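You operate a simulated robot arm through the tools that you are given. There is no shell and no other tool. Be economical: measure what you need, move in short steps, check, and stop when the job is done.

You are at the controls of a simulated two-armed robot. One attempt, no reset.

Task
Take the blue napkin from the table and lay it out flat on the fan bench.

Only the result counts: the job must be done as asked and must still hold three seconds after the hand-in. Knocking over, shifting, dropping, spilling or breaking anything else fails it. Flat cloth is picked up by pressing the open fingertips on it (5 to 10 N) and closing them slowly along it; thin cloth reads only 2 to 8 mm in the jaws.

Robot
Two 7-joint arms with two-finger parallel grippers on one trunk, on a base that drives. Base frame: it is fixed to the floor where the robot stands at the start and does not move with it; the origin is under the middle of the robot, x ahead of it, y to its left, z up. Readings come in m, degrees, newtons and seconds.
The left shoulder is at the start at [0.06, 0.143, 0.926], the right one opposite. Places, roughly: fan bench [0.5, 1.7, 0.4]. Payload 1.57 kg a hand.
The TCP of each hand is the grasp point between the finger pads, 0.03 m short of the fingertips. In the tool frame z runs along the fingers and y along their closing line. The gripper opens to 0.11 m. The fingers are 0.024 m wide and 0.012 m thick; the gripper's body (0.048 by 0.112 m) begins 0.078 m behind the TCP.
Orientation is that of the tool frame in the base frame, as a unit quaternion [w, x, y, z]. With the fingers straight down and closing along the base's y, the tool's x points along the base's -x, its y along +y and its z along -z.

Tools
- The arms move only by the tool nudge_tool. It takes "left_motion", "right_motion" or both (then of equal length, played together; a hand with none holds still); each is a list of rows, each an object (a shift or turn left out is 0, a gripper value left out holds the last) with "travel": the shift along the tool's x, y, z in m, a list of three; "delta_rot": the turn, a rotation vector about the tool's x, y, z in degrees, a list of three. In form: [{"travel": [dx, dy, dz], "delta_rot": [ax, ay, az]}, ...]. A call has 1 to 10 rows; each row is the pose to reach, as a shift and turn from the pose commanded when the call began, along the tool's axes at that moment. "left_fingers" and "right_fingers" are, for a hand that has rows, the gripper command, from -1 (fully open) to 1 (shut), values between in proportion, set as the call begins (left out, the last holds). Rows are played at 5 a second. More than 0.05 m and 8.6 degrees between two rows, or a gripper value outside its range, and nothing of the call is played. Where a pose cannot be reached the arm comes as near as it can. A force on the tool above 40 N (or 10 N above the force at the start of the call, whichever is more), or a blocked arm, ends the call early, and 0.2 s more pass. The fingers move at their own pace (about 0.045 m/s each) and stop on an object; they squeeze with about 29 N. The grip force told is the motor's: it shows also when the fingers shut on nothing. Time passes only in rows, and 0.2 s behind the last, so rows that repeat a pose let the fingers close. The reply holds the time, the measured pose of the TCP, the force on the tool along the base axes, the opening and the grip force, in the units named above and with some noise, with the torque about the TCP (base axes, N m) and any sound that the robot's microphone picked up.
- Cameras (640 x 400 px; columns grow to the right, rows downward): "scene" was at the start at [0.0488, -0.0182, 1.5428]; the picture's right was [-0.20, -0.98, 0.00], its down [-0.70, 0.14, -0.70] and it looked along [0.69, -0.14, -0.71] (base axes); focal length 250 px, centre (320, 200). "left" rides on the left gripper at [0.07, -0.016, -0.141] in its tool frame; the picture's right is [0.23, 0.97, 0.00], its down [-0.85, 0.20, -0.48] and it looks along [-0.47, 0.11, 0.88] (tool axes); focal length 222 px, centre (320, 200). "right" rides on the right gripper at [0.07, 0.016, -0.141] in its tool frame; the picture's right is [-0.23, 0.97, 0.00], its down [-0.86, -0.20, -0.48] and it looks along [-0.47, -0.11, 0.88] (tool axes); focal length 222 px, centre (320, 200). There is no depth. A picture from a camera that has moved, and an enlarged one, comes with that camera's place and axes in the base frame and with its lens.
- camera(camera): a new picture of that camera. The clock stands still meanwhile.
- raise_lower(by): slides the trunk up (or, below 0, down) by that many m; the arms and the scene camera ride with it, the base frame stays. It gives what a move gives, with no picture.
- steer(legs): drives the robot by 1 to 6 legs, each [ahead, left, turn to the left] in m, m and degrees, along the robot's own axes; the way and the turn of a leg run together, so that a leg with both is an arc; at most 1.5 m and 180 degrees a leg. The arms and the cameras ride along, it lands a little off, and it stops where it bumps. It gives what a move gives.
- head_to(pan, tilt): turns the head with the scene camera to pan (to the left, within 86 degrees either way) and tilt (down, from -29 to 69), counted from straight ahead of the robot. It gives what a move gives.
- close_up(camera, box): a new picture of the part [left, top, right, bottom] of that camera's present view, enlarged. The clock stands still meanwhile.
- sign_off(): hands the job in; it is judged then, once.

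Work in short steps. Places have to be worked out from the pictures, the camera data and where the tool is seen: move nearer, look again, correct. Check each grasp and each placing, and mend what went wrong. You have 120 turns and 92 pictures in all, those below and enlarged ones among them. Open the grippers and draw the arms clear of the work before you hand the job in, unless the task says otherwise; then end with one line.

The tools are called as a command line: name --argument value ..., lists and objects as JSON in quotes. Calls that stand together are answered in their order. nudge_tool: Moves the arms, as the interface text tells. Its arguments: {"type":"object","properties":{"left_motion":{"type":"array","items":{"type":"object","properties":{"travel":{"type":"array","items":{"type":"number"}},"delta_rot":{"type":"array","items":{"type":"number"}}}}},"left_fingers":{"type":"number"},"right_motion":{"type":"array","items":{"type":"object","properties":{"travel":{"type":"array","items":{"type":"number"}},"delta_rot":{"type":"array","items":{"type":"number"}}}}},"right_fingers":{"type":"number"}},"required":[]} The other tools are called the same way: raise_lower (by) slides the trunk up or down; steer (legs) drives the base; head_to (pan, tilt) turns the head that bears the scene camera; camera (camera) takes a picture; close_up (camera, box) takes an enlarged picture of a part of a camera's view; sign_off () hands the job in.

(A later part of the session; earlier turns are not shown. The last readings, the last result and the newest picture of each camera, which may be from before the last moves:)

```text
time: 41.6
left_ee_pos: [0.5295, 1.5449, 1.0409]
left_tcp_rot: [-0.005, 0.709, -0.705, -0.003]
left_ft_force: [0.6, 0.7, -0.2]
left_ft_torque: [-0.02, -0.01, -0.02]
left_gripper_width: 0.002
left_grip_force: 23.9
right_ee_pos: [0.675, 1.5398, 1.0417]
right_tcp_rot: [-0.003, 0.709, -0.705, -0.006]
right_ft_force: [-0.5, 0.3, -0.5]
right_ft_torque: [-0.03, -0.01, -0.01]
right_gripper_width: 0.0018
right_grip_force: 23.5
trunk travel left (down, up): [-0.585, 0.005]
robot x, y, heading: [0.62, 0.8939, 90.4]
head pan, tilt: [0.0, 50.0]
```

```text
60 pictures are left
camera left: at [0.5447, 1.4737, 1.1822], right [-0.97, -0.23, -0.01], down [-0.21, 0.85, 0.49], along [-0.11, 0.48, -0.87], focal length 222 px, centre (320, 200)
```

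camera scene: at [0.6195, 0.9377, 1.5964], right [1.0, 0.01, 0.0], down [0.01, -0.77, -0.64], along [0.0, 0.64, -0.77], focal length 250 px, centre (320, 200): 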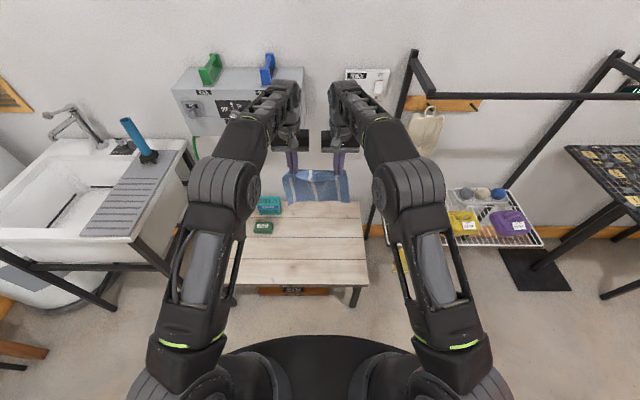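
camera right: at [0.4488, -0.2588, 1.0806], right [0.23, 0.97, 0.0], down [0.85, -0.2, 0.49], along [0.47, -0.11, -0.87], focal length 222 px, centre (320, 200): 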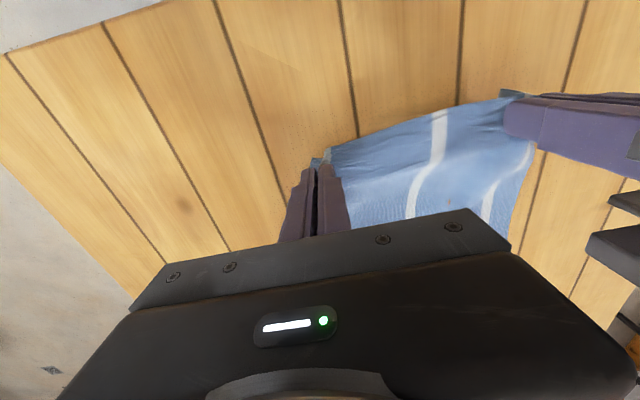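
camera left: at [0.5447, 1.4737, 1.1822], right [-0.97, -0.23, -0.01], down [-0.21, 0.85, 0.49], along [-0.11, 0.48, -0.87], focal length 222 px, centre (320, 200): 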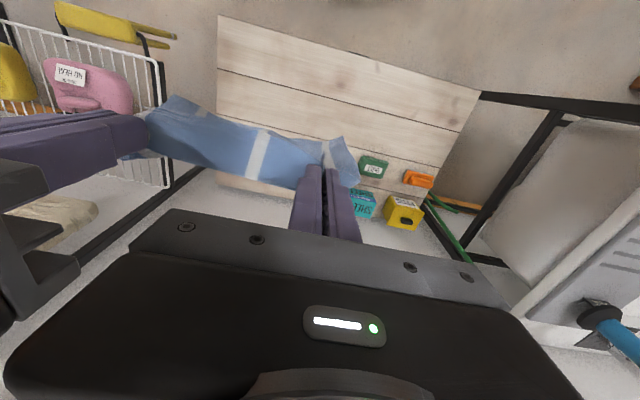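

The wall device juts out to about y 1.78 and x 0.55 at z 0.99–1.16, close to the left wrist's path. I'll shift right 6 cm and lower the trunk here before going further forward.

steer --legs '[[0, -0.055, 0]]'

raise_lower --by -0.28

camera --camera "scene"

camera --camera "left"

```text
time: 42.5
left_ee_pos: [0.5859, 1.5446, 1.0424]
left_tcp_rot: [-0.005, 0.709, -0.705, -0.004]
left_ft_force: [-0.4, -0.4, -0.7]
left_ft_torque: [0.02, 0.09, -0.01]
left_gripper_width: 0.002
left_grip_force: 23.5
right_ee_pos: [0.733, 1.5394, 1.0426]
right_tcp_rot: [-0.004, 0.709, -0.706, -0.005]
right_ft_force: [0.4, -0.3, 0.7]
right_ft_torque: [0.0, 0.03, -0.05]
right_gripper_width: 0.0019
right_grip_force: 23.7
trunk travel left (down, up): [-0.585, 0.005]
robot x, y, heading: [0.6738, 0.8915, 90.7]
head pan, tilt: [0.0, 50.0]
```

```text
time: 45.4
left_ee_pos: [0.5848, 1.545, 0.7626]
left_tcp_rot: [-0.006, 0.709, -0.705, -0.004]
left_ft_force: [0.9, -0.2, 0.0]
left_ft_torque: [0.0, 0.0, -0.03]
left_gripper_width: 0.0022
left_grip_force: 23.6
right_ee_pos: [0.731, 1.5402, 0.7625]
right_tcp_rot: [-0.004, 0.709, -0.705, -0.007]
right_ft_force: [0.0, 0.0, 0.4]
right_ft_torque: [0.0, -0.04, -0.04]
right_gripper_width: 0.0016
right_grip_force: 23.7
trunk travel left (down, up): [-0.305, 0.285]
robot x, y, heading: [0.6757, 0.8905, 90.0]
head pan, tilt: [0.0, 50.0]
```

```text
59 pictures are left
camera scene: at [0.6745, 0.9365, 1.3165], right [1.0, 0.01, 0.0], down [0.0, -0.77, -0.64], along [0.0, 0.64, -0.77], focal length 250 px, centre (320, 200)
```

scene: 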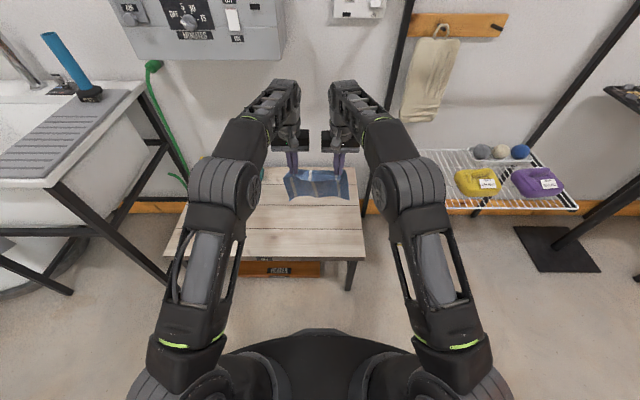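

```text
58 pictures are left
camera left: at [0.6003, 1.473, 0.9029], right [-0.97, -0.23, -0.01], down [-0.21, 0.85, 0.49], along [-0.11, 0.48, -0.87], focal length 222 px, centre (320, 200)
```

left: 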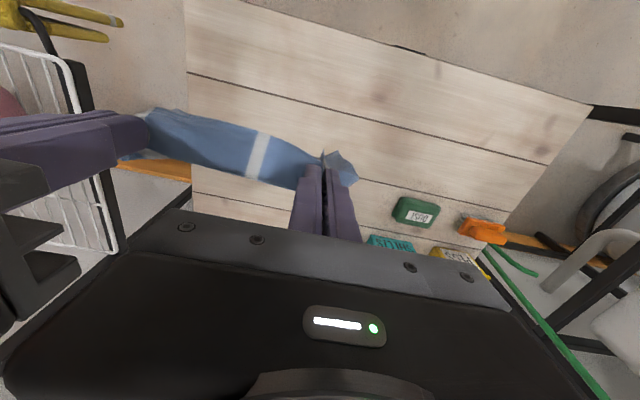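

The hem clears the bench and the wrist is now below the device. I'll drive forward 0.15 to robot y ≈ 1.04, with the base front about 6 cm short of the bench.

steer --legs '[[0.15, 0, 0]]'

raise_lower --by -0.04

camera --camera "scene"

camera --camera "left"

camera --camera "right"

```text
time: 46.7
left_ee_pos: [0.5819, 1.6942, 0.762]
left_tcp_rot: [-0.005, 0.71, -0.704, -0.003]
left_ft_force: [0.5, 0.5, -0.3]
left_ft_torque: [0.0, 0.01, -0.03]
left_gripper_width: 0.0021
left_grip_force: 23.3
right_ee_pos: [0.7295, 1.6885, 0.7628]
right_tcp_rot: [-0.003, 0.71, -0.705, -0.006]
right_ft_force: [-0.5, -0.2, 0.2]
right_ft_torque: [0.01, 0.01, -0.01]
right_gripper_width: 0.0019
right_grip_force: 24.2
trunk travel left (down, up): [-0.305, 0.285]
robot x, y, heading: [0.6737, 1.0393, 90.5]
head pan, tilt: [0.0, 50.0]
```

```text
time: 47.6
left_ee_pos: [0.5834, 1.6935, 0.7222]
left_tcp_rot: [-0.006, 0.71, -0.704, -0.003]
left_ft_force: [0.0, -0.4, 0.4]
left_ft_torque: [0.0, 0.01, -0.02]
left_gripper_width: 0.0021
left_grip_force: 24.2
right_ee_pos: [0.7293, 1.6885, 0.723]
right_tcp_rot: [-0.004, 0.71, -0.705, -0.006]
right_ft_force: [0.1, -0.5, 0.6]
right_ft_torque: [0.01, 0.01, -0.04]
right_gripper_width: 0.0016
right_grip_force: 22.9
trunk travel left (down, up): [-0.265, 0.325]
robot x, y, heading: [0.6747, 1.0424, 90.4]
head pan, tilt: [0.0, 50.0]
```

```text
57 pictures are left
camera scene: at [0.6735, 1.0848, 1.2765], right [1.0, 0.01, 0.0], down [0.01, -0.77, -0.64], along [0.0, 0.64, -0.77], focal length 250 px, centre (320, 200)
```

scene: 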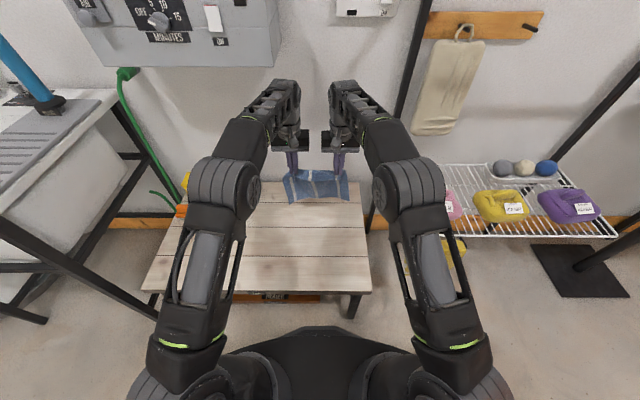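

```text
56 pictures are left
camera left: at [0.5988, 1.6212, 0.8629], right [-0.97, -0.23, -0.01], down [-0.21, 0.85, 0.49], along [-0.11, 0.48, -0.87], focal length 222 px, centre (320, 200)
```

left: 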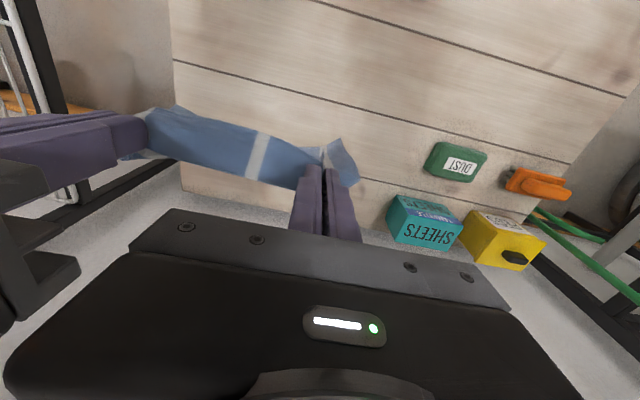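

```text
55 pictures are left
camera right: at [0.7141, 1.6164, 0.862], right [-0.98, 0.22, 0.01], down [0.2, 0.85, 0.49], along [0.1, 0.48, -0.87], focal length 222 px, centre (320, 200)
```

right: 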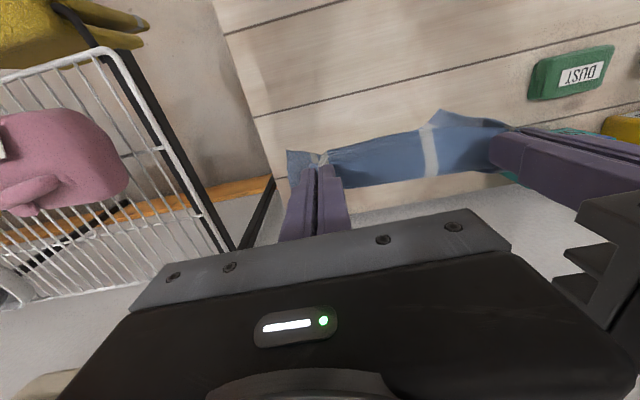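

All is clear around the bench: its back edge is y ≈ 1.93 and the rack is at x > 0.89. I'll keep the arms extended and lay the cloth by alternately lowering the trunk and backing the base; first I'll lower 5 cm and find where the hem is.

raise_lower --by -0.05

close_up --camera "scene" --box '[240, 120, 400, 220]'

```text
time: 48.5
left_ee_pos: [0.5832, 1.6931, 0.6736]
left_tcp_rot: [-0.006, 0.709, -0.705, -0.004]
left_ft_force: [0.7, 0.3, 0.5]
left_ft_torque: [-0.01, 0.01, -0.03]
left_gripper_width: 0.0022
left_grip_force: 24.0
right_ee_pos: [0.7292, 1.687, 0.6722]
right_tcp_rot: [-0.004, 0.709, -0.705, -0.006]
right_ft_force: [1.0, 0.3, -0.4]
right_ft_torque: [-0.01, -0.02, -0.03]
right_gripper_width: 0.002
right_grip_force: 23.2
trunk travel left (down, up): [-0.215, 0.375]
robot x, y, heading: [0.6769, 1.0407, 90.6]
head pan, tilt: [0.0, 50.0]
```

```text
4.00 times, centred on (320, 170) of scene
camera zoom: at [0.6735, 1.0849, 1.2265], right [1.0, 0.01, 0.0], down [0.01, -0.77, -0.64], along [0.0, 0.64, -0.77], focal length 1002 px, centre (320, 320)
```

zoom: 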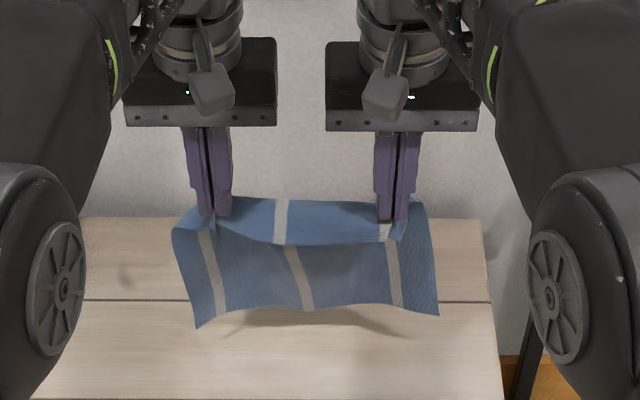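

The hem hangs slightly forward of the hands, near (y 1.73, z 0.45). I'll lower another 4 cm so it just meets the bench.

raise_lower --by -0.04

close_up --camera "scene" --box '[240, 120, 400, 220]'

camera --camera "left"

```text
time: 49.3
left_ee_pos: [0.5824, 1.6945, 0.6323]
left_tcp_rot: [-0.006, 0.71, -0.704, -0.004]
left_ft_force: [-0.5, 0.2, -0.3]
left_ft_torque: [0.01, -0.01, -0.02]
left_gripper_width: 0.0021
left_grip_force: 23.6
right_ee_pos: [0.7302, 1.6878, 0.6319]
right_tcp_rot: [-0.004, 0.71, -0.704, -0.006]
right_ft_force: [0.1, 0.0, 0.2]
right_ft_torque: [-0.03, 0.01, -0.03]
right_gripper_width: 0.0017
right_grip_force: 23.8
trunk travel left (down, up): [-0.175, 0.415]
robot x, y, heading: [0.676, 1.0403, 90.2]
head pan, tilt: [0.0, 50.0]
```

```text
4.00 times, centred on (320, 170) of scene
camera zoom: at [0.6735, 1.0849, 1.1864], right [1.0, 0.01, 0.0], down [0.01, -0.77, -0.64], along [0.0, 0.64, -0.77], focal length 1002 px, centre (320, 320)
```

zoom: 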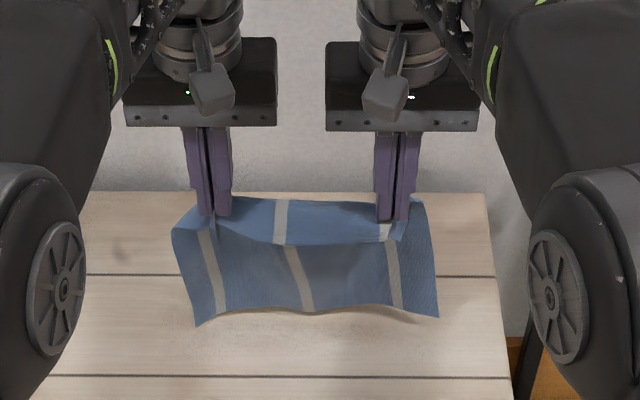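

```text
52 pictures are left
camera left: at [0.5988, 1.6213, 0.7729], right [-0.97, -0.23, -0.01], down [-0.21, 0.85, 0.49], along [-0.11, 0.48, -0.87], focal length 222 px, centre (320, 200)
```

left: 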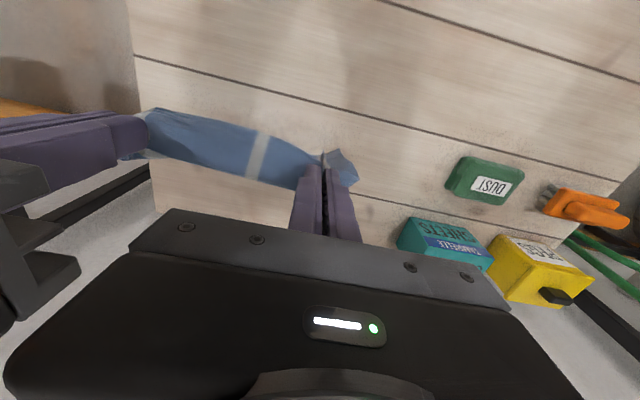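

The cloth's shape relative to the hands is unchanged, so it isn't touching yet. I'll lower 2.5 cm more.

raise_lower --by -0.025

close_up --camera "scene" --box '[240, 120, 400, 220]'

```text
time: 50.0
left_ee_pos: [0.5838, 1.6932, 0.6077]
left_tcp_rot: [-0.006, 0.709, -0.705, -0.003]
left_ft_force: [0.4, -0.3, 0.2]
left_ft_torque: [0.0, 0.0, -0.01]
left_gripper_width: 0.0021
left_grip_force: 23.4
right_ee_pos: [0.7299, 1.6894, 0.6071]
right_tcp_rot: [-0.004, 0.71, -0.705, -0.006]
right_ft_force: [-0.1, 0.3, 0.2]
right_ft_torque: [-0.01, 0.04, -0.06]
right_gripper_width: 0.0019
right_grip_force: 23.4
trunk travel left (down, up): [-0.15, 0.44]
robot x, y, heading: [0.6754, 1.043, 90.5]
head pan, tilt: [0.0, 50.0]
```

```text
4.00 times, centred on (320, 170) of scene
camera zoom: at [0.6735, 1.0849, 1.1614], right [1.0, 0.01, 0.0], down [0.01, -0.77, -0.64], along [0.0, 0.64, -0.77], focal length 1002 px, centre (320, 320)
```

zoom: 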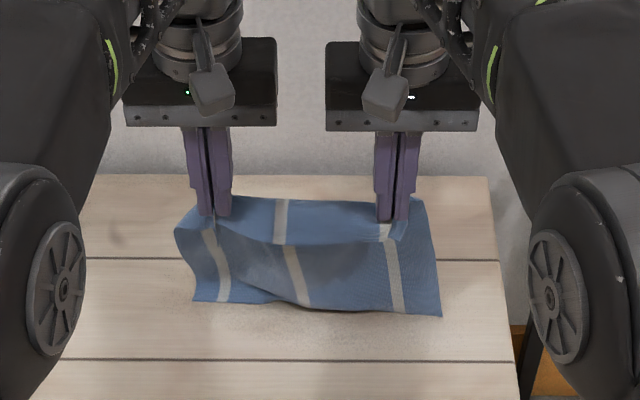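

The hem now touches the bench at y ≈ 1.735. I'll begin laying: both hands go back and down together along a 45° line for 9 cm.

nudge_tool --left_motion '[{"travel": [0.009, 0, 0.009]}, {"travel": [0.018, 0, 0.018]}, {"travel": [0.027, 0, 0.027]}, {"travel": [0.036, 0, 0.036]}, {"travel": [0.045, 0, 0.045]}, {"travel": [0.054, 0, 0.054]}, {"travel": [0.063, 0, 0.063]}, {"travel": [0.072, 0, 0.072]}, {"travel": [0.081, 0, 0.081]}, {"travel": [0.09, 0, 0.09]}]' --right_motion '[{"travel": [0.009, 0, 0.009]}, {"travel": [0.018, 0, 0.018]}, {"travel": [0.027, 0, 0.027]}, {"travel": [0.036, 0, 0.036]}, {"travel": [0.045, 0, 0.045]}, {"travel": [0.054, 0, 0.054]}, {"travel": [0.063, 0, 0.063]}, {"travel": [0.072, 0, 0.072]}, {"travel": [0.081, 0, 0.081]}, {"travel": [0.09, 0, 0.09]}]'

camera --camera "scene"

close_up --camera "scene" --box '[240, 140, 400, 240]'

```text
time: 52.2
left_ee_pos: [0.5829, 1.6046, 0.5166]
left_tcp_rot: [-0.006, 0.71, -0.705, -0.004]
left_ft_force: [0.0, 0.2, 0.8]
left_ft_torque: [0.01, -0.02, -0.04]
left_gripper_width: 0.002
left_grip_force: 23.7
right_ee_pos: [0.7288, 1.5996, 0.516]
right_tcp_rot: [-0.004, 0.709, -0.705, -0.006]
right_ft_force: [-1.0, 0.1, 0.0]
right_ft_torque: [0.01, -0.01, -0.01]
right_gripper_width: 0.0015
right_grip_force: 23.8
trunk travel left (down, up): [-0.15, 0.44]
robot x, y, heading: [0.6732, 1.0435, 90.5]
head pan, tilt: [0.0, 50.0]
```

```text
50 pictures are left
camera scene: at [0.6735, 1.085, 1.1614], right [1.0, 0.01, 0.0], down [0.01, -0.77, -0.64], along [0.0, 0.64, -0.77], focal length 250 px, centre (320, 200)
```

scene: 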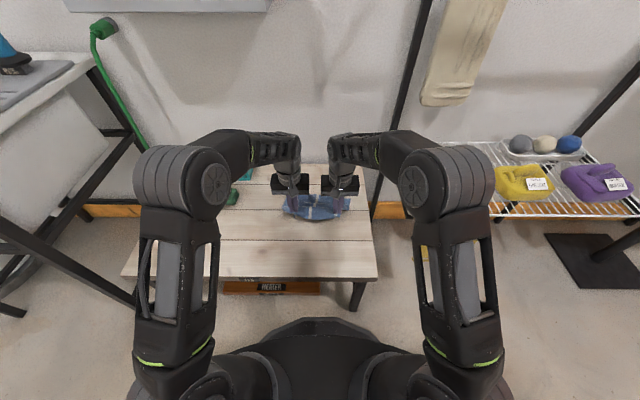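

```text
4.00 times, centred on (320, 190) of scene
camera zoom: at [0.6735, 1.085, 1.1614], right [1.0, 0.01, 0.0], down [0.01, -0.77, -0.64], along [0.0, 0.64, -0.77], focal length 1002 px, centre (320, 240)
```

zoom: 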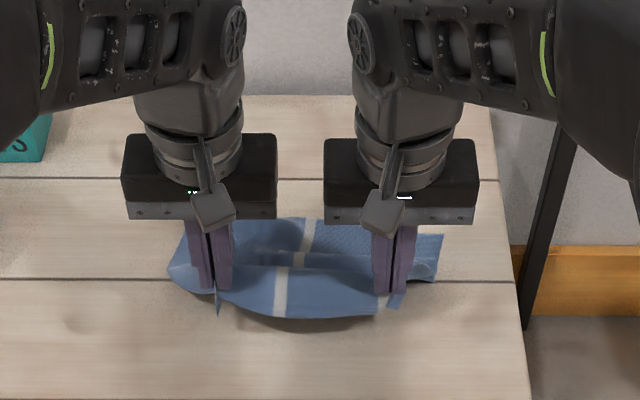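

The far hem stays at y ≈ 1.735 while the cloth is laid down. I'll continue 6 cm back and 6 cm down.

nudge_tool --left_motion '[{"travel": [0.01, 0, 0.009]}, {"travel": [0.02, 0, 0.018]}, {"travel": [0.03, 0, 0.027]}, {"travel": [0.04, 0, 0.036]}, {"travel": [0.05, 0, 0.045]}, {"travel": [0.06, 0, 0.054]}, {"travel": [0.06, 0, 0.054]}]' --right_motion '[{"travel": [0.01, 0, 0.009]}, {"travel": [0.02, 0, 0.018]}, {"travel": [0.03, 0, 0.027]}, {"travel": [0.04, 0, 0.036]}, {"travel": [0.05, 0, 0.045]}, {"travel": [0.06, 0, 0.054]}, {"travel": [0.06, 0, 0.054]}]'

camera --camera "left"

close_up --camera "scene" --box '[240, 140, 400, 240]'

```text
time: 53.8
left_ee_pos: [0.5841, 1.5466, 0.4617]
left_tcp_rot: [-0.007, 0.71, -0.704, -0.003]
left_ft_force: [0.3, 0.3, 0.7]
left_ft_torque: [0.02, -0.02, -0.01]
left_gripper_width: 0.0021
left_grip_force: 23.1
right_ee_pos: [0.7306, 1.5402, 0.4632]
right_tcp_rot: [-0.003, 0.709, -0.705, -0.007]
right_ft_force: [-0.9, 0.1, -0.1]
right_ft_torque: [0.01, 0.03, -0.04]
right_gripper_width: 0.0021
right_grip_force: 23.5
trunk travel left (down, up): [-0.15, 0.44]
robot x, y, heading: [0.6754, 1.0426, 90.4]
head pan, tilt: [0.0, 50.0]
```

```text
48 pictures are left
camera left: at [0.5998, 1.4735, 0.6016], right [-0.97, -0.23, -0.01], down [-0.21, 0.85, 0.49], along [-0.11, 0.48, -0.87], focal length 222 px, centre (320, 200)
```

left: 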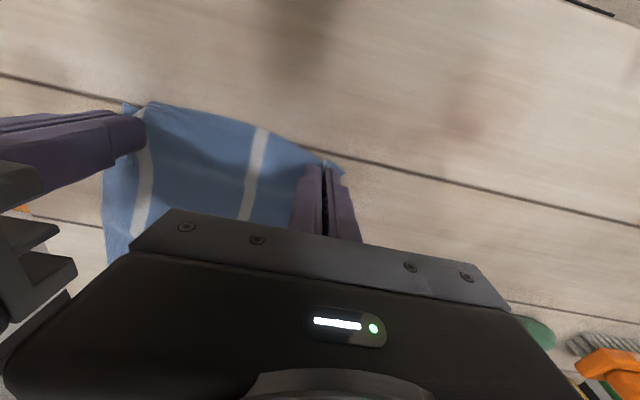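

```text
4.00 times, centred on (320, 190) of scene
camera zoom: at [0.6735, 1.085, 1.1614], right [1.0, 0.01, 0.0], down [0.01, -0.77, -0.64], along [0.0, 0.64, -0.77], focal length 1002 px, centre (320, 240)
```

zoom: 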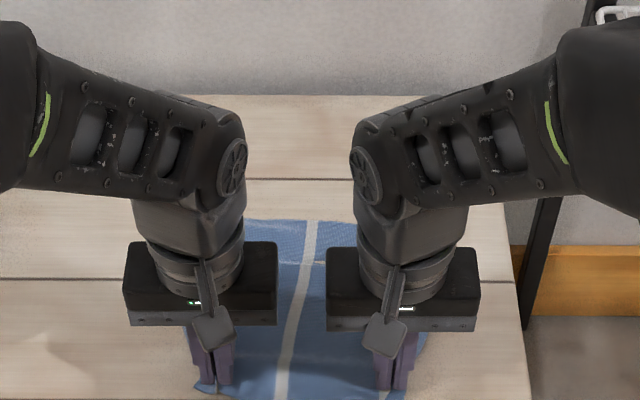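

It is laying well; the tips are now at z ≈ 0.432. I'll go down 2.6 cm with 1.5 cm more back pull, watching the force.

nudge_tool --left_motion '[{"travel": [0.005, 0, 0.008]}, {"travel": [0.01, 0, 0.016]}, {"travel": [0.015, 0, 0.022]}, {"travel": [0.015, 0, 0.026]}, {"travel": [0.015, 0, 0.026]}]' --right_motion '[{"travel": [0.005, 0, 0.008]}, {"travel": [0.01, 0, 0.016]}, {"travel": [0.015, 0, 0.022]}, {"travel": [0.015, 0, 0.026]}, {"travel": [0.015, 0, 0.026]}]'

camera --camera "left"

camera --camera "right"

```text
time: 54.5
left_ee_pos: [0.5831, 1.5401, 0.4521]
left_tcp_rot: [-0.015, 0.709, -0.705, -0.009]
left_ft_force: [-2.8, -3.2, 23.0]
left_ft_torque: [-0.32, 0.12, -0.03]
left_gripper_width: 0.002
left_grip_force: 23.7
right_ee_pos: [0.7302, 1.5338, 0.4509]
right_tcp_rot: [-0.008, 0.708, -0.706, -0.012]
right_ft_force: [3.1, -3.3, 21.9]
right_ft_torque: [-0.18, 0.01, 0.03]
right_gripper_width: 0.0017
right_grip_force: 23.0
trunk travel left (down, up): [-0.15, 0.44]
robot x, y, heading: [0.673, 1.0392, 90.4]
head pan, tilt: [0.0, 50.0]
stopped in row 3 (left hand): the force on the tool passed its limit (the readings are from after the stop); the commanded pose is now the measured one
```

```text
46 pictures are left
camera left: at [0.5994, 1.4654, 0.5905], right [-0.97, -0.23, -0.02], down [-0.21, 0.84, 0.51], along [-0.11, 0.5, -0.86], focal length 222 px, centre (320, 200)
```

left: 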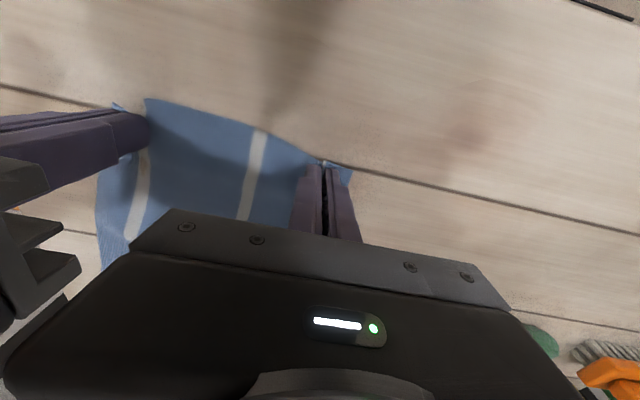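

```text
45 pictures are left
camera right: at [0.715, 1.4601, 0.5899], right [-0.98, 0.22, 0.01], down [0.2, 0.84, 0.5], along [0.1, 0.49, -0.86], focal length 222 px, centre (320, 200)
```

right: 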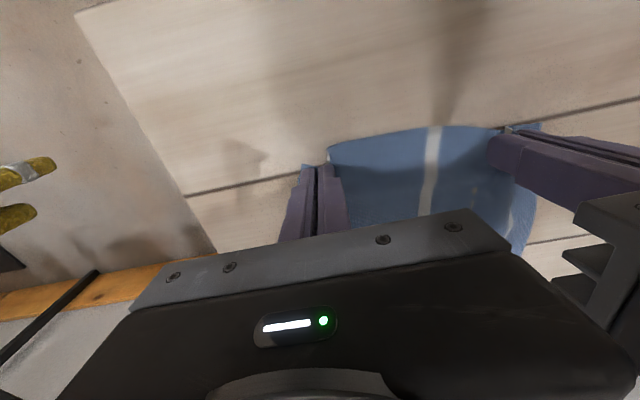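

Contact came at a bench height of about z 0.42. I'll ease up 4 mm, pull back 2 cm in small rows to take out slack, and spread the hands 2 mm each.

nudge_tool --left_motion '[{"travel": [0, 0, -0.005]}, {"travel": [0.005, 0.001, -0.005]}, {"travel": [0.01, 0.002, -0.005]}, {"travel": [0.015, 0.002, -0.005]}, {"travel": [0.015, 0.002, -0.005]}]' --right_motion '[{"travel": [0, 0, -0.005]}, {"travel": [0.003, -0.001, -0.005]}, {"travel": [0.006, -0.002, -0.005]}, {"travel": [0.01, -0.002, -0.005]}, {"travel": [0.01, -0.002, -0.005]}]'

camera --camera "left"

camera --camera "scene"

```text
time: 55.7
left_ee_pos: [0.5819, 1.525, 0.4529]
left_tcp_rot: [-0.012, 0.71, -0.704, -0.007]
left_ft_force: [0.8, 0.0, -0.5]
left_ft_torque: [-0.06, -0.04, -0.03]
left_gripper_width: 0.002
left_grip_force: 23.7
right_ee_pos: [0.7321, 1.5236, 0.4529]
right_tcp_rot: [-0.006, 0.709, -0.705, -0.01]
right_ft_force: [-1.5, 0.5, 0.7]
right_ft_torque: [0.03, 0.04, -0.05]
right_gripper_width: 0.0017
right_grip_force: 23.2
trunk travel left (down, up): [-0.15, 0.44]
robot x, y, heading: [0.6738, 1.0404, 90.5]
head pan, tilt: [0.0, 50.0]
```

```text
44 pictures are left
camera left: at [0.5973, 1.4511, 0.5922], right [-0.97, -0.23, -0.01], down [-0.21, 0.84, 0.5], along [-0.11, 0.49, -0.87], focal length 222 px, centre (320, 200)
```

left: 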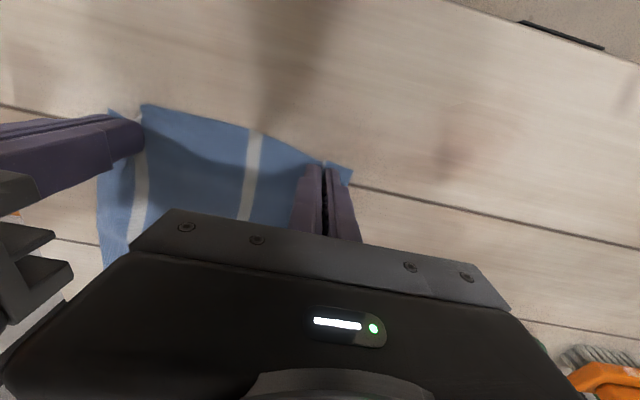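

```text
43 pictures are left
camera scene: at [0.6735, 1.0851, 1.1614], right [1.0, 0.01, 0.0], down [0.01, -0.77, -0.64], along [0.0, 0.64, -0.77], focal length 250 px, centre (320, 200)
```

scene: 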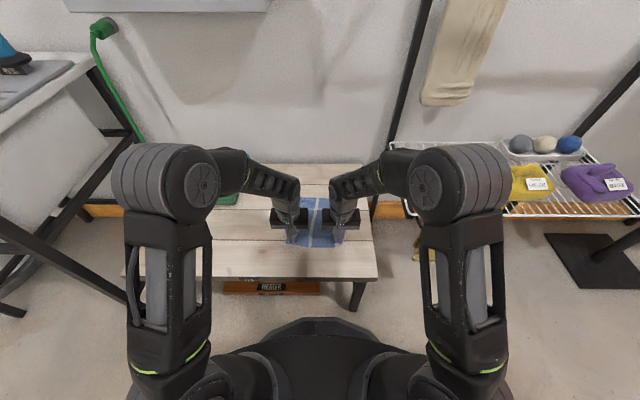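

The cloth lies along the bench with the tips just above the surface. I'll touch down lightly (3 mm) and open gradually to 4 cm, reversing the gathering.

nudge_tool --left_motion '[{"travel": [0, 0, 0.003]}, {"travel": [0, 0, 0.003]}]' --right_motion '[{"travel": [0, 0, 0.003]}, {"travel": [0, 0, 0.003]}]'

```text
time: 56.3
left_ee_pos: [0.5817, 1.5265, 0.4517]
left_tcp_rot: [-0.013, 0.71, -0.704, -0.009]
left_ft_force: [-1.4, -1.9, 14.6]
left_ft_torque: [-0.16, 0.08, -0.07]
left_gripper_width: 0.0019
left_grip_force: 23.4
right_ee_pos: [0.732, 1.5253, 0.4512]
right_tcp_rot: [-0.007, 0.708, -0.706, -0.013]
right_ft_force: [2.6, -1.6, 16.2]
right_ft_torque: [-0.08, 0.0, 0.0]
right_gripper_width: 0.0015
right_grip_force: 23.5
trunk travel left (down, up): [-0.15, 0.44]
robot x, y, heading: [0.6746, 1.0394, 90.3]
head pan, tilt: [0.0, 50.0]
```

Both press at about 15 N. I'll ease up 1 mm while opening the fingers partway.

nudge_tool --left_motion '[{"travel": [0, 0, -0.001]}, {"travel": [0, 0, -0.001]}, {"travel": [0, 0, -0.001]}, {"travel": [0, 0, -0.001]}]' --right_motion '[{"travel": [0, 0, -0.001]}, {"travel": [0, 0, -0.001]}, {"travel": [0, 0, -0.001]}, {"travel": [0, 0, -0.001]}]' --left_fingers 0.25 --right_fingers 0.25

camera --camera "left"

camera --camera "right"

```text
time: 57.3
left_ee_pos: [0.5832, 1.5256, 0.4513]
left_tcp_rot: [-0.014, 0.71, -0.704, -0.009]
left_ft_force: [3.5, 1.1, 14.7]
left_ft_torque: [-0.12, 0.22, -0.01]
left_gripper_width: 0.0381
left_grip_force: 0.1
right_ee_pos: [0.7319, 1.524, 0.4522]
right_tcp_rot: [-0.006, 0.709, -0.705, -0.012]
right_ft_force: [1.9, 0.3, 9.9]
right_ft_torque: [-0.04, 0.2, -0.01]
right_gripper_width: 0.0391
right_grip_force: 0.2
trunk travel left (down, up): [-0.15, 0.44]
robot x, y, heading: [0.6753, 1.0389, 90.4]
head pan, tilt: [0.0, 50.0]
```

```text
42 pictures are left
camera left: at [0.5982, 1.4513, 0.5908], right [-0.97, -0.23, -0.01], down [-0.21, 0.84, 0.5], along [-0.11, 0.49, -0.86], focal length 222 px, centre (320, 200)
```

left: 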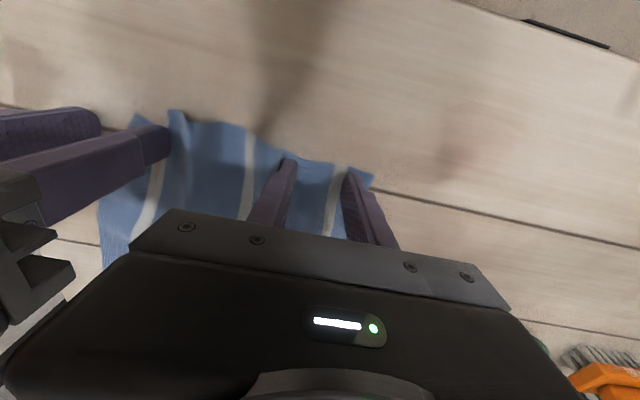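

```text
41 pictures are left
camera right: at [0.717, 1.4501, 0.5902], right [-0.98, 0.22, 0.01], down [0.2, 0.84, 0.5], along [0.1, 0.49, -0.87], focal length 222 px, centre (320, 200)
```

right: 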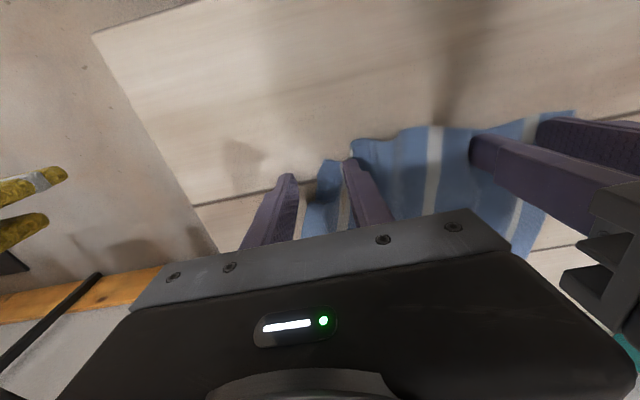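

The cloth is released; the left corner opened well, while the right still has a ridge. I'll lift straight up 10 cm and look.

nudge_tool --left_motion '[{"travel": [0, 0, -0.02]}, {"travel": [0, 0, -0.05]}, {"travel": [0, 0, -0.08]}, {"travel": [0, 0, -0.1]}, {"travel": [0, 0, -0.1]}]' --right_motion '[{"travel": [0, 0, -0.02]}, {"travel": [0, 0, -0.05]}, {"travel": [0, 0, -0.08]}, {"travel": [0, 0, -0.1]}, {"travel": [0, 0, -0.1]}]'

camera --camera "right"

close_up --camera "scene" --box '[250, 170, 390, 260]'

```text
time: 58.5
left_ee_pos: [0.5832, 1.5229, 0.551]
left_tcp_rot: [-0.012, 0.709, -0.705, -0.008]
left_ft_force: [-0.4, 0.5, -0.5]
left_ft_torque: [-0.01, -0.01, -0.01]
left_gripper_width: 0.0412
left_grip_force: 0.1
right_ee_pos: [0.7342, 1.5222, 0.553]
right_tcp_rot: [-0.006, 0.709, -0.705, -0.011]
right_ft_force: [-0.5, -0.3, 0.1]
right_ft_torque: [0.03, 0.0, 0.01]
right_gripper_width: 0.0411
right_grip_force: 0.0
trunk travel left (down, up): [-0.15, 0.44]
robot x, y, heading: [0.6745, 1.0435, 90.4]
head pan, tilt: [0.0, 50.0]
```

```text
40 pictures are left
camera right: at [0.7175, 1.4479, 0.6908], right [-0.98, 0.22, 0.01], down [0.2, 0.84, 0.5], along [0.1, 0.49, -0.87], focal length 222 px, centre (320, 200)
```

right: 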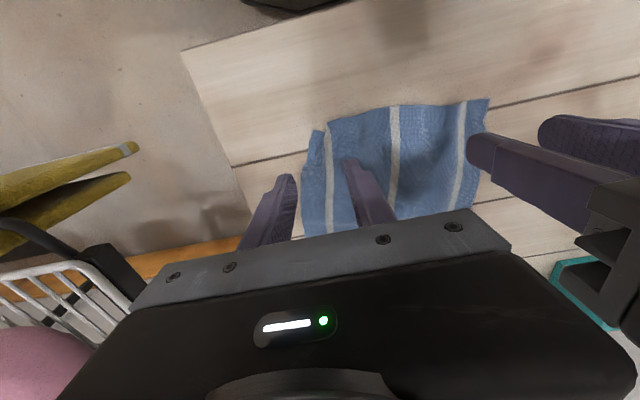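

```text
4.44 times, centred on (320, 215) of scene
camera zoom: at [0.6735, 1.085, 1.1614], right [1.0, 0.01, 0.0], down [0.01, -0.77, -0.64], along [0.0, 0.64, -0.77], focal length 1113 px, centre (320, 133)
```

zoom: 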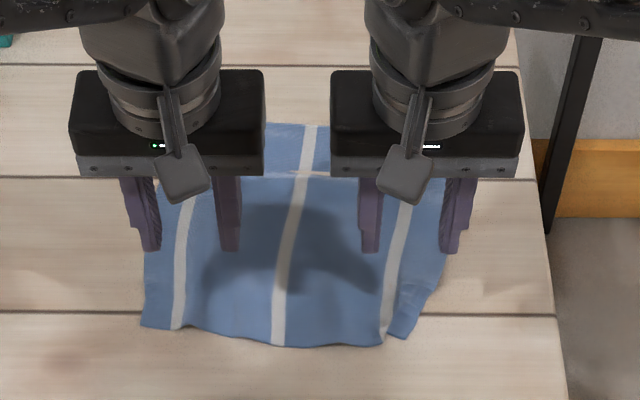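

The napkin lies mostly flat, with a small ridge at the right front corner and maybe one across the back part. I'll raise the trunk and back off for an unobstructed look.

raise_lower --by 0.12

steer --legs '[[-0.32, 0, 0]]'

head_to --pan 0 --tilt 38

camera --camera "scene"

```text
time: 60.0
left_ee_pos: [0.5811, 1.5231, 0.6705]
left_tcp_rot: [-0.012, 0.709, -0.705, -0.007]
left_ft_force: [-0.4, -0.5, -0.6]
left_ft_torque: [0.01, -0.01, 0.0]
left_gripper_width: 0.0412
left_grip_force: 0.1
right_ee_pos: [0.7325, 1.521, 0.672]
right_tcp_rot: [-0.006, 0.71, -0.704, -0.012]
right_ft_force: [0.0, -1.3, 0.3]
right_ft_torque: [0.03, 0.0, 0.0]
right_gripper_width: 0.0414
right_grip_force: 0.2
trunk travel left (down, up): [-0.27, 0.32]
robot x, y, heading: [0.6739, 1.0394, 90.5]
head pan, tilt: [0.0, 50.0]
```

```text
time: 62.2
left_ee_pos: [0.5842, 1.2021, 0.6699]
left_tcp_rot: [-0.013, 0.71, -0.704, -0.007]
left_ft_force: [-0.3, 0.5, 0.3]
left_ft_torque: [-0.01, -0.01, -0.01]
left_gripper_width: 0.0413
left_grip_force: 0.0
right_ee_pos: [0.734, 1.2022, 0.6725]
right_tcp_rot: [-0.006, 0.709, -0.705, -0.011]
right_ft_force: [-0.2, -0.7, 0.9]
right_ft_torque: [-0.01, 0.0, -0.02]
right_gripper_width: 0.0413
right_grip_force: 0.0
trunk travel left (down, up): [-0.27, 0.32]
robot x, y, heading: [0.6727, 0.7215, 90.4]
head pan, tilt: [0.0, 50.0]
```

```text
time: 62.9
left_ee_pos: [0.5855, 1.2026, 0.6699]
left_tcp_rot: [-0.013, 0.71, -0.704, -0.008]
left_ft_force: [0.7, 0.1, 0.5]
left_ft_torque: [0.0, 0.02, -0.04]
left_gripper_width: 0.0414
left_grip_force: 0.0
right_ee_pos: [0.7338, 1.2013, 0.6729]
right_tcp_rot: [-0.006, 0.709, -0.705, -0.011]
right_ft_force: [0.5, -0.4, 0.0]
right_ft_torque: [-0.01, -0.02, -0.03]
right_gripper_width: 0.0413
right_grip_force: 0.0
trunk travel left (down, up): [-0.27, 0.32]
robot x, y, heading: [0.6781, 0.7195, 90.3]
head pan, tilt: [0.0, 38.0]
```

```text
38 pictures are left
camera scene: at [0.6758, 0.7739, 1.2985], right [1.0, 0.01, 0.0], down [0.01, -0.62, -0.79], along [-0.01, 0.79, -0.62], focal length 250 px, centre (320, 200)
```

scene: 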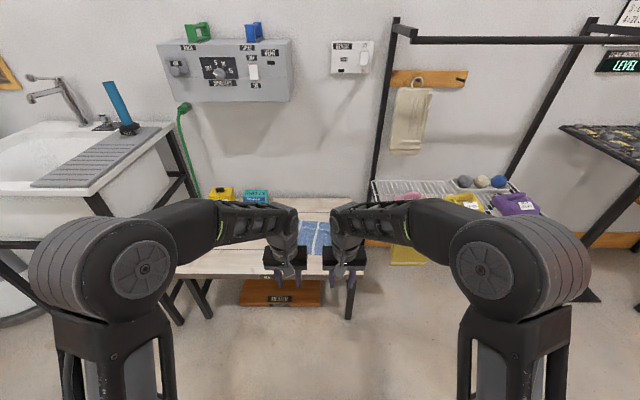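

The arms block the view, so I'll spread the hands sideways here in free space and raise the trunk for a steeper view.

nudge_tool --left_motion '[{"travel": [0, 0.04, 0]}, {"travel": [0, 0.08, 0]}, {"travel": [0, 0.12, 0]}, {"travel": [0, 0.16, 0]}, {"travel": [0, 0.16, 0]}]' --right_motion '[{"travel": [0, -0.04, 0]}, {"travel": [0, -0.08, 0]}, {"travel": [0, -0.12, 0]}, {"travel": [0, -0.16, 0]}, {"travel": [0, -0.16, 0]}]'

raise_lower --by 0.3

close_up --camera "scene" --box '[230, 170, 410, 300]'

```text
time: 64.1
left_ee_pos: [0.4258, 1.2, 0.6675]
left_tcp_rot: [-0.012, 0.71, -0.704, -0.007]
left_ft_force: [-0.3, -0.2, -0.2]
left_ft_torque: [-0.01, 0.0, 0.0]
left_gripper_width: 0.041
left_grip_force: 0.1
right_ee_pos: [0.8929, 1.2035, 0.669]
right_tcp_rot: [-0.006, 0.709, -0.705, -0.012]
right_ft_force: [-0.1, -1.0, 1.1]
right_ft_torque: [-0.01, 0.0, -0.02]
right_gripper_width: 0.0413
right_grip_force: 0.2
trunk travel left (down, up): [-0.27, 0.32]
robot x, y, heading: [0.6757, 0.7196, 90.7]
head pan, tilt: [0.0, 38.0]
```

```text
time: 67.1
left_ee_pos: [0.426, 1.1996, 0.9693]
left_tcp_rot: [-0.011, 0.71, -0.704, -0.007]
left_ft_force: [-0.1, 0.1, -0.4]
left_ft_torque: [-0.03, 0.01, 0.06]
left_gripper_width: 0.0415
left_grip_force: 0.0
right_ee_pos: [0.8927, 1.2045, 0.9696]
right_tcp_rot: [-0.007, 0.71, -0.704, -0.011]
right_ft_force: [0.0, 0.2, -0.1]
right_ft_torque: [0.01, -0.02, 0.03]
right_gripper_width: 0.0412
right_grip_force: 0.1
trunk travel left (down, up): [-0.57, 0.02]
robot x, y, heading: [0.6757, 0.7195, 90.6]
head pan, tilt: [0.0, 38.0]
```

```text
3.08 times, centred on (320, 235) of scene
camera zoom: at [0.6758, 0.774, 1.5985], right [1.0, 0.01, 0.0], down [0.01, -0.62, -0.79], along [-0.01, 0.79, -0.62], focal length 771 px, centre (320, 92)
```

zoom: 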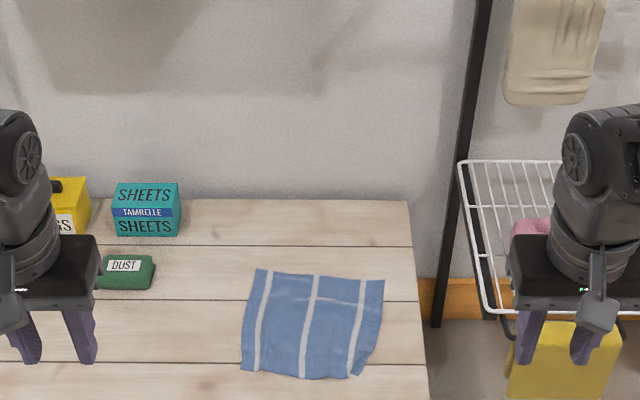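

The napkin lies on the bench; I'll zoom in to check the folds.

close_up --camera "scene" --box '[290, 240, 350, 280]'

```text
10.00 times, centred on (320, 260) of scene
camera zoom: at [0.6758, 0.774, 1.5985], right [1.0, 0.01, 0.0], down [0.01, -0.62, -0.79], along [-0.01, 0.79, -0.62], focal length 2505 px, centre (320, -400)
```

zoom: 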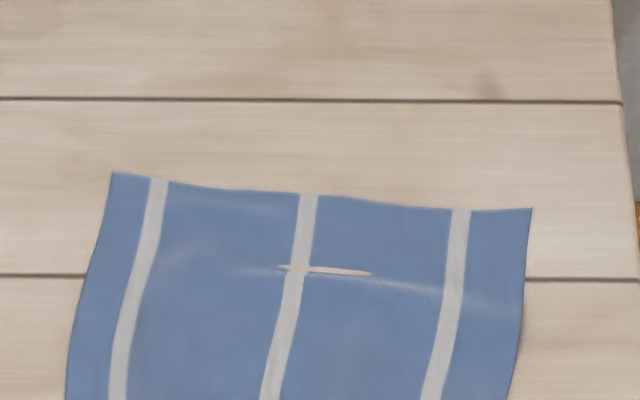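

There is only a faint crease in the back third. I'll check the front part.

close_up --camera "scene" --box '[285, 255, 351, 299]'

```text
9.09 times, centred on (318, 277) of scene
camera zoom: at [0.6758, 0.774, 1.5985], right [1.0, 0.01, 0.0], down [0.01, -0.62, -0.79], along [-0.01, 0.79, -0.62], focal length 2278 px, centre (338, -500)
```

zoom: 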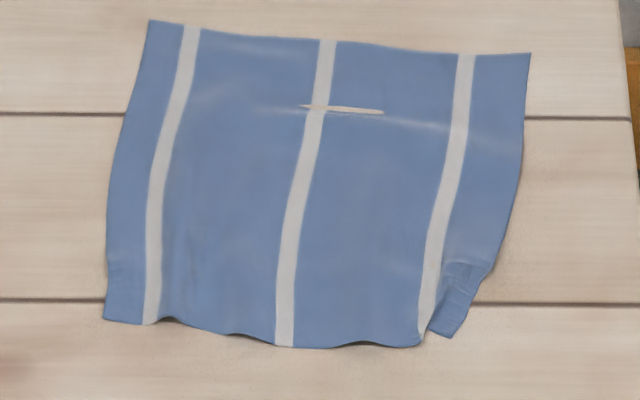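

The right front corner is still gathered: it sits at about (0.729, 1.503) and should be near x 0.775. I'll go back with the closed right fingers to press and drag that corner out, keeping the left hand raised out of the way.

nudge_tool --left_motion '[{"travel": [0, -0.02, -0.03]}, {"travel": [0, -0.04, -0.06]}, {"travel": [0, -0.06, -0.09]}, {"travel": [0, -0.06, -0.11]}, {"travel": [0, -0.06, -0.11]}]' --right_motion '[{"travel": [0, 0.04, 0]}, {"travel": [0, 0.08, 0]}, {"travel": [0, 0.12, 0]}, {"travel": [0, 0.145, 0]}, {"travel": [0, 0.145, 0]}]' --left_fingers 1 --right_fingers 1

steer --legs '[[0.3, 0, 0]]'

raise_lower --by -0.4

camera --camera "right"

camera --camera "scene"

```text
time: 68.3
left_ee_pos: [0.485, 1.1984, 1.0789]
left_tcp_rot: [-0.012, 0.711, -0.704, -0.008]
left_ft_force: [0.5, -0.1, 0.5]
left_ft_torque: [0.0, -0.02, 0.0]
left_gripper_width: 0.0
left_grip_force: 21.4
right_ee_pos: [0.7482, 1.2035, 0.9704]
right_tcp_rot: [-0.005, 0.71, -0.704, -0.012]
right_ft_force: [0.5, -0.2, -0.6]
right_ft_torque: [0.01, 0.0, 0.01]
right_gripper_width: 0.0
right_grip_force: 21.0
trunk travel left (down, up): [-0.57, 0.02]
robot x, y, heading: [0.6775, 0.7156, 90.6]
head pan, tilt: [0.0, 38.0]
```

```text
time: 70.3
left_ee_pos: [0.4843, 1.501, 1.0787]
left_tcp_rot: [-0.012, 0.709, -0.705, -0.008]
left_ft_force: [0.4, 0.5, -0.1]
left_ft_torque: [-0.02, -0.02, -0.02]
left_gripper_width: 0.0001
left_grip_force: 21.0
right_ee_pos: [0.7461, 1.5075, 0.9699]
right_tcp_rot: [-0.006, 0.709, -0.705, -0.01]
right_ft_force: [0.0, 0.8, -0.7]
right_ft_torque: [0.0, -0.01, 0.02]
right_gripper_width: 0.0
right_grip_force: 21.1
trunk travel left (down, up): [-0.57, 0.02]
robot x, y, heading: [0.6783, 1.0207, 90.4]
head pan, tilt: [0.0, 38.0]
```

```text
time: 74.2
left_ee_pos: [0.4837, 1.4998, 0.6787]
left_tcp_rot: [-0.013, 0.71, -0.704, -0.008]
left_ft_force: [0.8, -0.5, -0.3]
left_ft_torque: [-0.01, -0.01, 0.02]
left_gripper_width: 0.0
left_grip_force: 21.6
right_ee_pos: [0.7476, 1.5065, 0.5703]
right_tcp_rot: [-0.007, 0.708, -0.706, -0.011]
right_ft_force: [-0.6, 0.3, -0.1]
right_ft_torque: [0.01, 0.01, 0.01]
right_gripper_width: 0.0
right_grip_force: 21.4
trunk travel left (down, up): [-0.17, 0.42]
robot x, y, heading: [0.6732, 1.0234, 90.3]
head pan, tilt: [0.0, 38.0]
```

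```text
34 pictures are left
camera right: at [0.7317, 1.4321, 0.7095], right [-0.98, 0.22, 0.01], down [0.2, 0.84, 0.5], along [0.1, 0.49, -0.87], focal length 222 px, centre (320, 200)
```

right: 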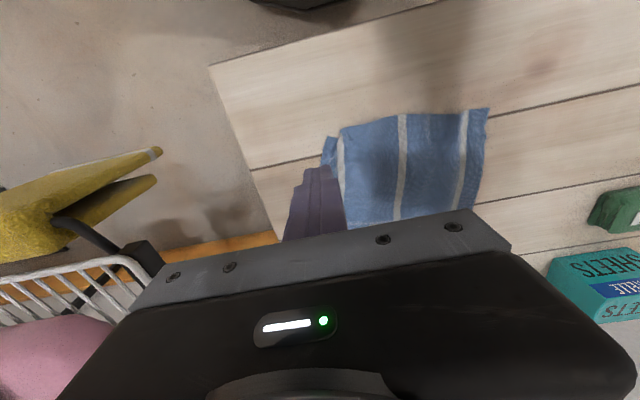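

```text
33 pictures are left
camera scene: at [0.6735, 1.0758, 1.1986], right [1.0, 0.01, 0.0], down [0.0, -0.62, -0.79], along [-0.01, 0.79, -0.62], focal length 250 px, centre (320, 200)
```

scene: 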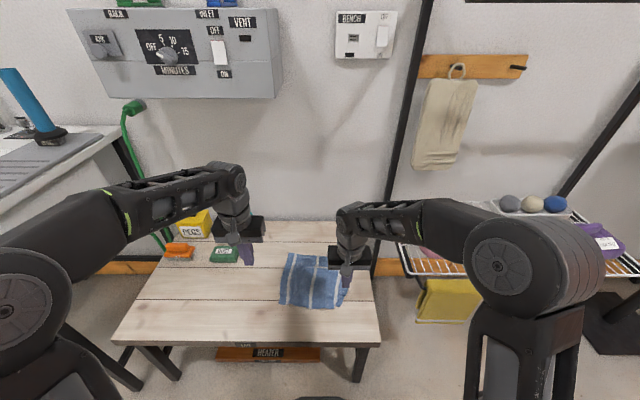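

I have a good view; next a close-up of the gathered corner from the right wrist camera.

close_up --camera "right" --box '[300, 100, 420, 200]'

close_up --camera "scene" --box '[270, 240, 370, 320]'

```text
4.00 times, centred on (360, 150) of right
camera zoom: at [0.7317, 1.4321, 0.7095], right [-0.98, 0.22, 0.01], down [0.2, 0.84, 0.5], along [0.1, 0.49, -0.87], focal length 888 px, centre (160, 400)
```

zoom: 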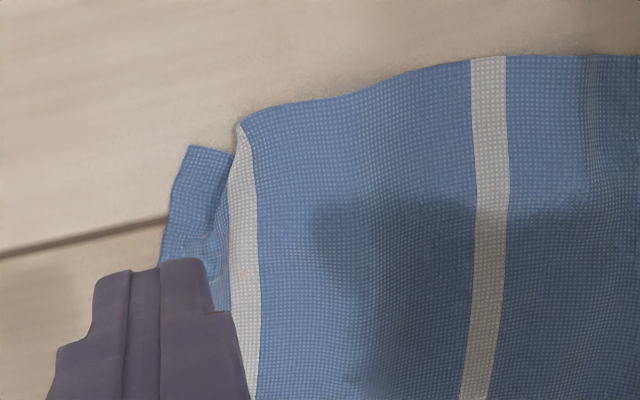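

```text
5.00 times, centred on (320, 280) of scene
camera zoom: at [0.6735, 1.0758, 1.1986], right [1.0, 0.01, 0.0], down [0.0, -0.62, -0.79], along [-0.01, 0.79, -0.62], focal length 1253 px, centre (320, -200)
```

zoom: 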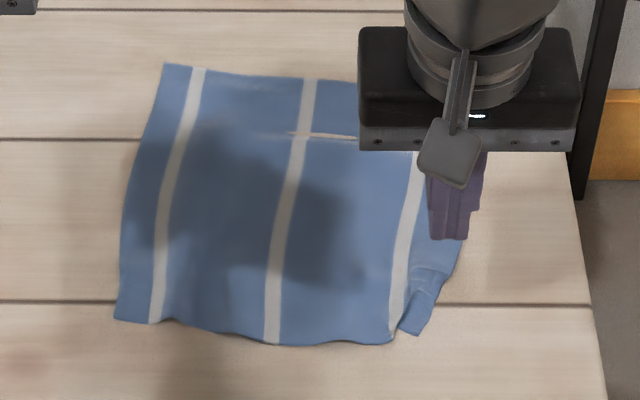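

A fold at the stripe overlaps the corner strip, which lies around (0.74, 1.522). I'll lower the closed fingers onto that strip to just above contact.

nudge_tool --right_motion '[{"travel": [-0.008, 0.003, 0.03]}, {"travel": [-0.016, 0.005, 0.06]}, {"travel": [-0.016, 0.005, 0.09]}, {"travel": [-0.016, 0.005, 0.108]}, {"travel": [-0.016, 0.005, 0.108]}]'

close_up --camera "right" --box '[280, 120, 400, 220]'

```text
time: 75.4
left_ee_pos: [0.484, 1.5005, 0.6795]
left_tcp_rot: [-0.012, 0.71, -0.705, -0.007]
left_ft_force: [-0.5, 0.1, 0.5]
left_ft_torque: [0.02, -0.01, -0.02]
left_gripper_width: 0.0002
left_grip_force: 20.9
right_ee_pos: [0.7415, 1.5251, 0.4627]
right_tcp_rot: [-0.006, 0.709, -0.705, -0.011]
right_ft_force: [-0.1, 0.7, 0.6]
right_ft_torque: [0.0, 0.02, 0.01]
right_gripper_width: 0.0001
right_grip_force: 21.6
trunk travel left (down, up): [-0.17, 0.42]
robot x, y, heading: [0.6751, 1.0198, 90.4]
head pan, tilt: [0.0, 38.0]
```

```text
4.00 times, centred on (340, 170) of right
camera zoom: at [0.727, 1.451, 0.6021], right [-0.98, 0.22, 0.01], down [0.2, 0.84, 0.5], along [0.1, 0.49, -0.87], focal length 888 px, centre (240, 320)
```

zoom: 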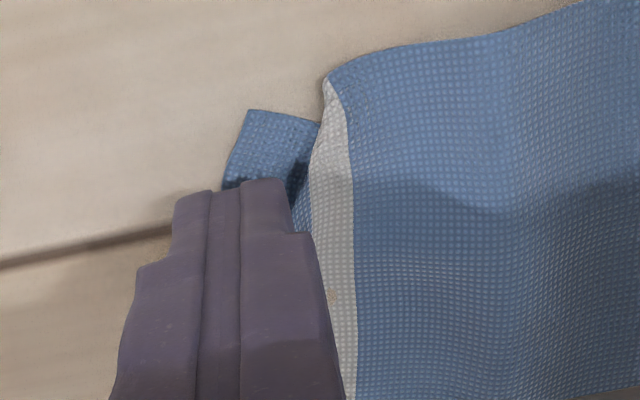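

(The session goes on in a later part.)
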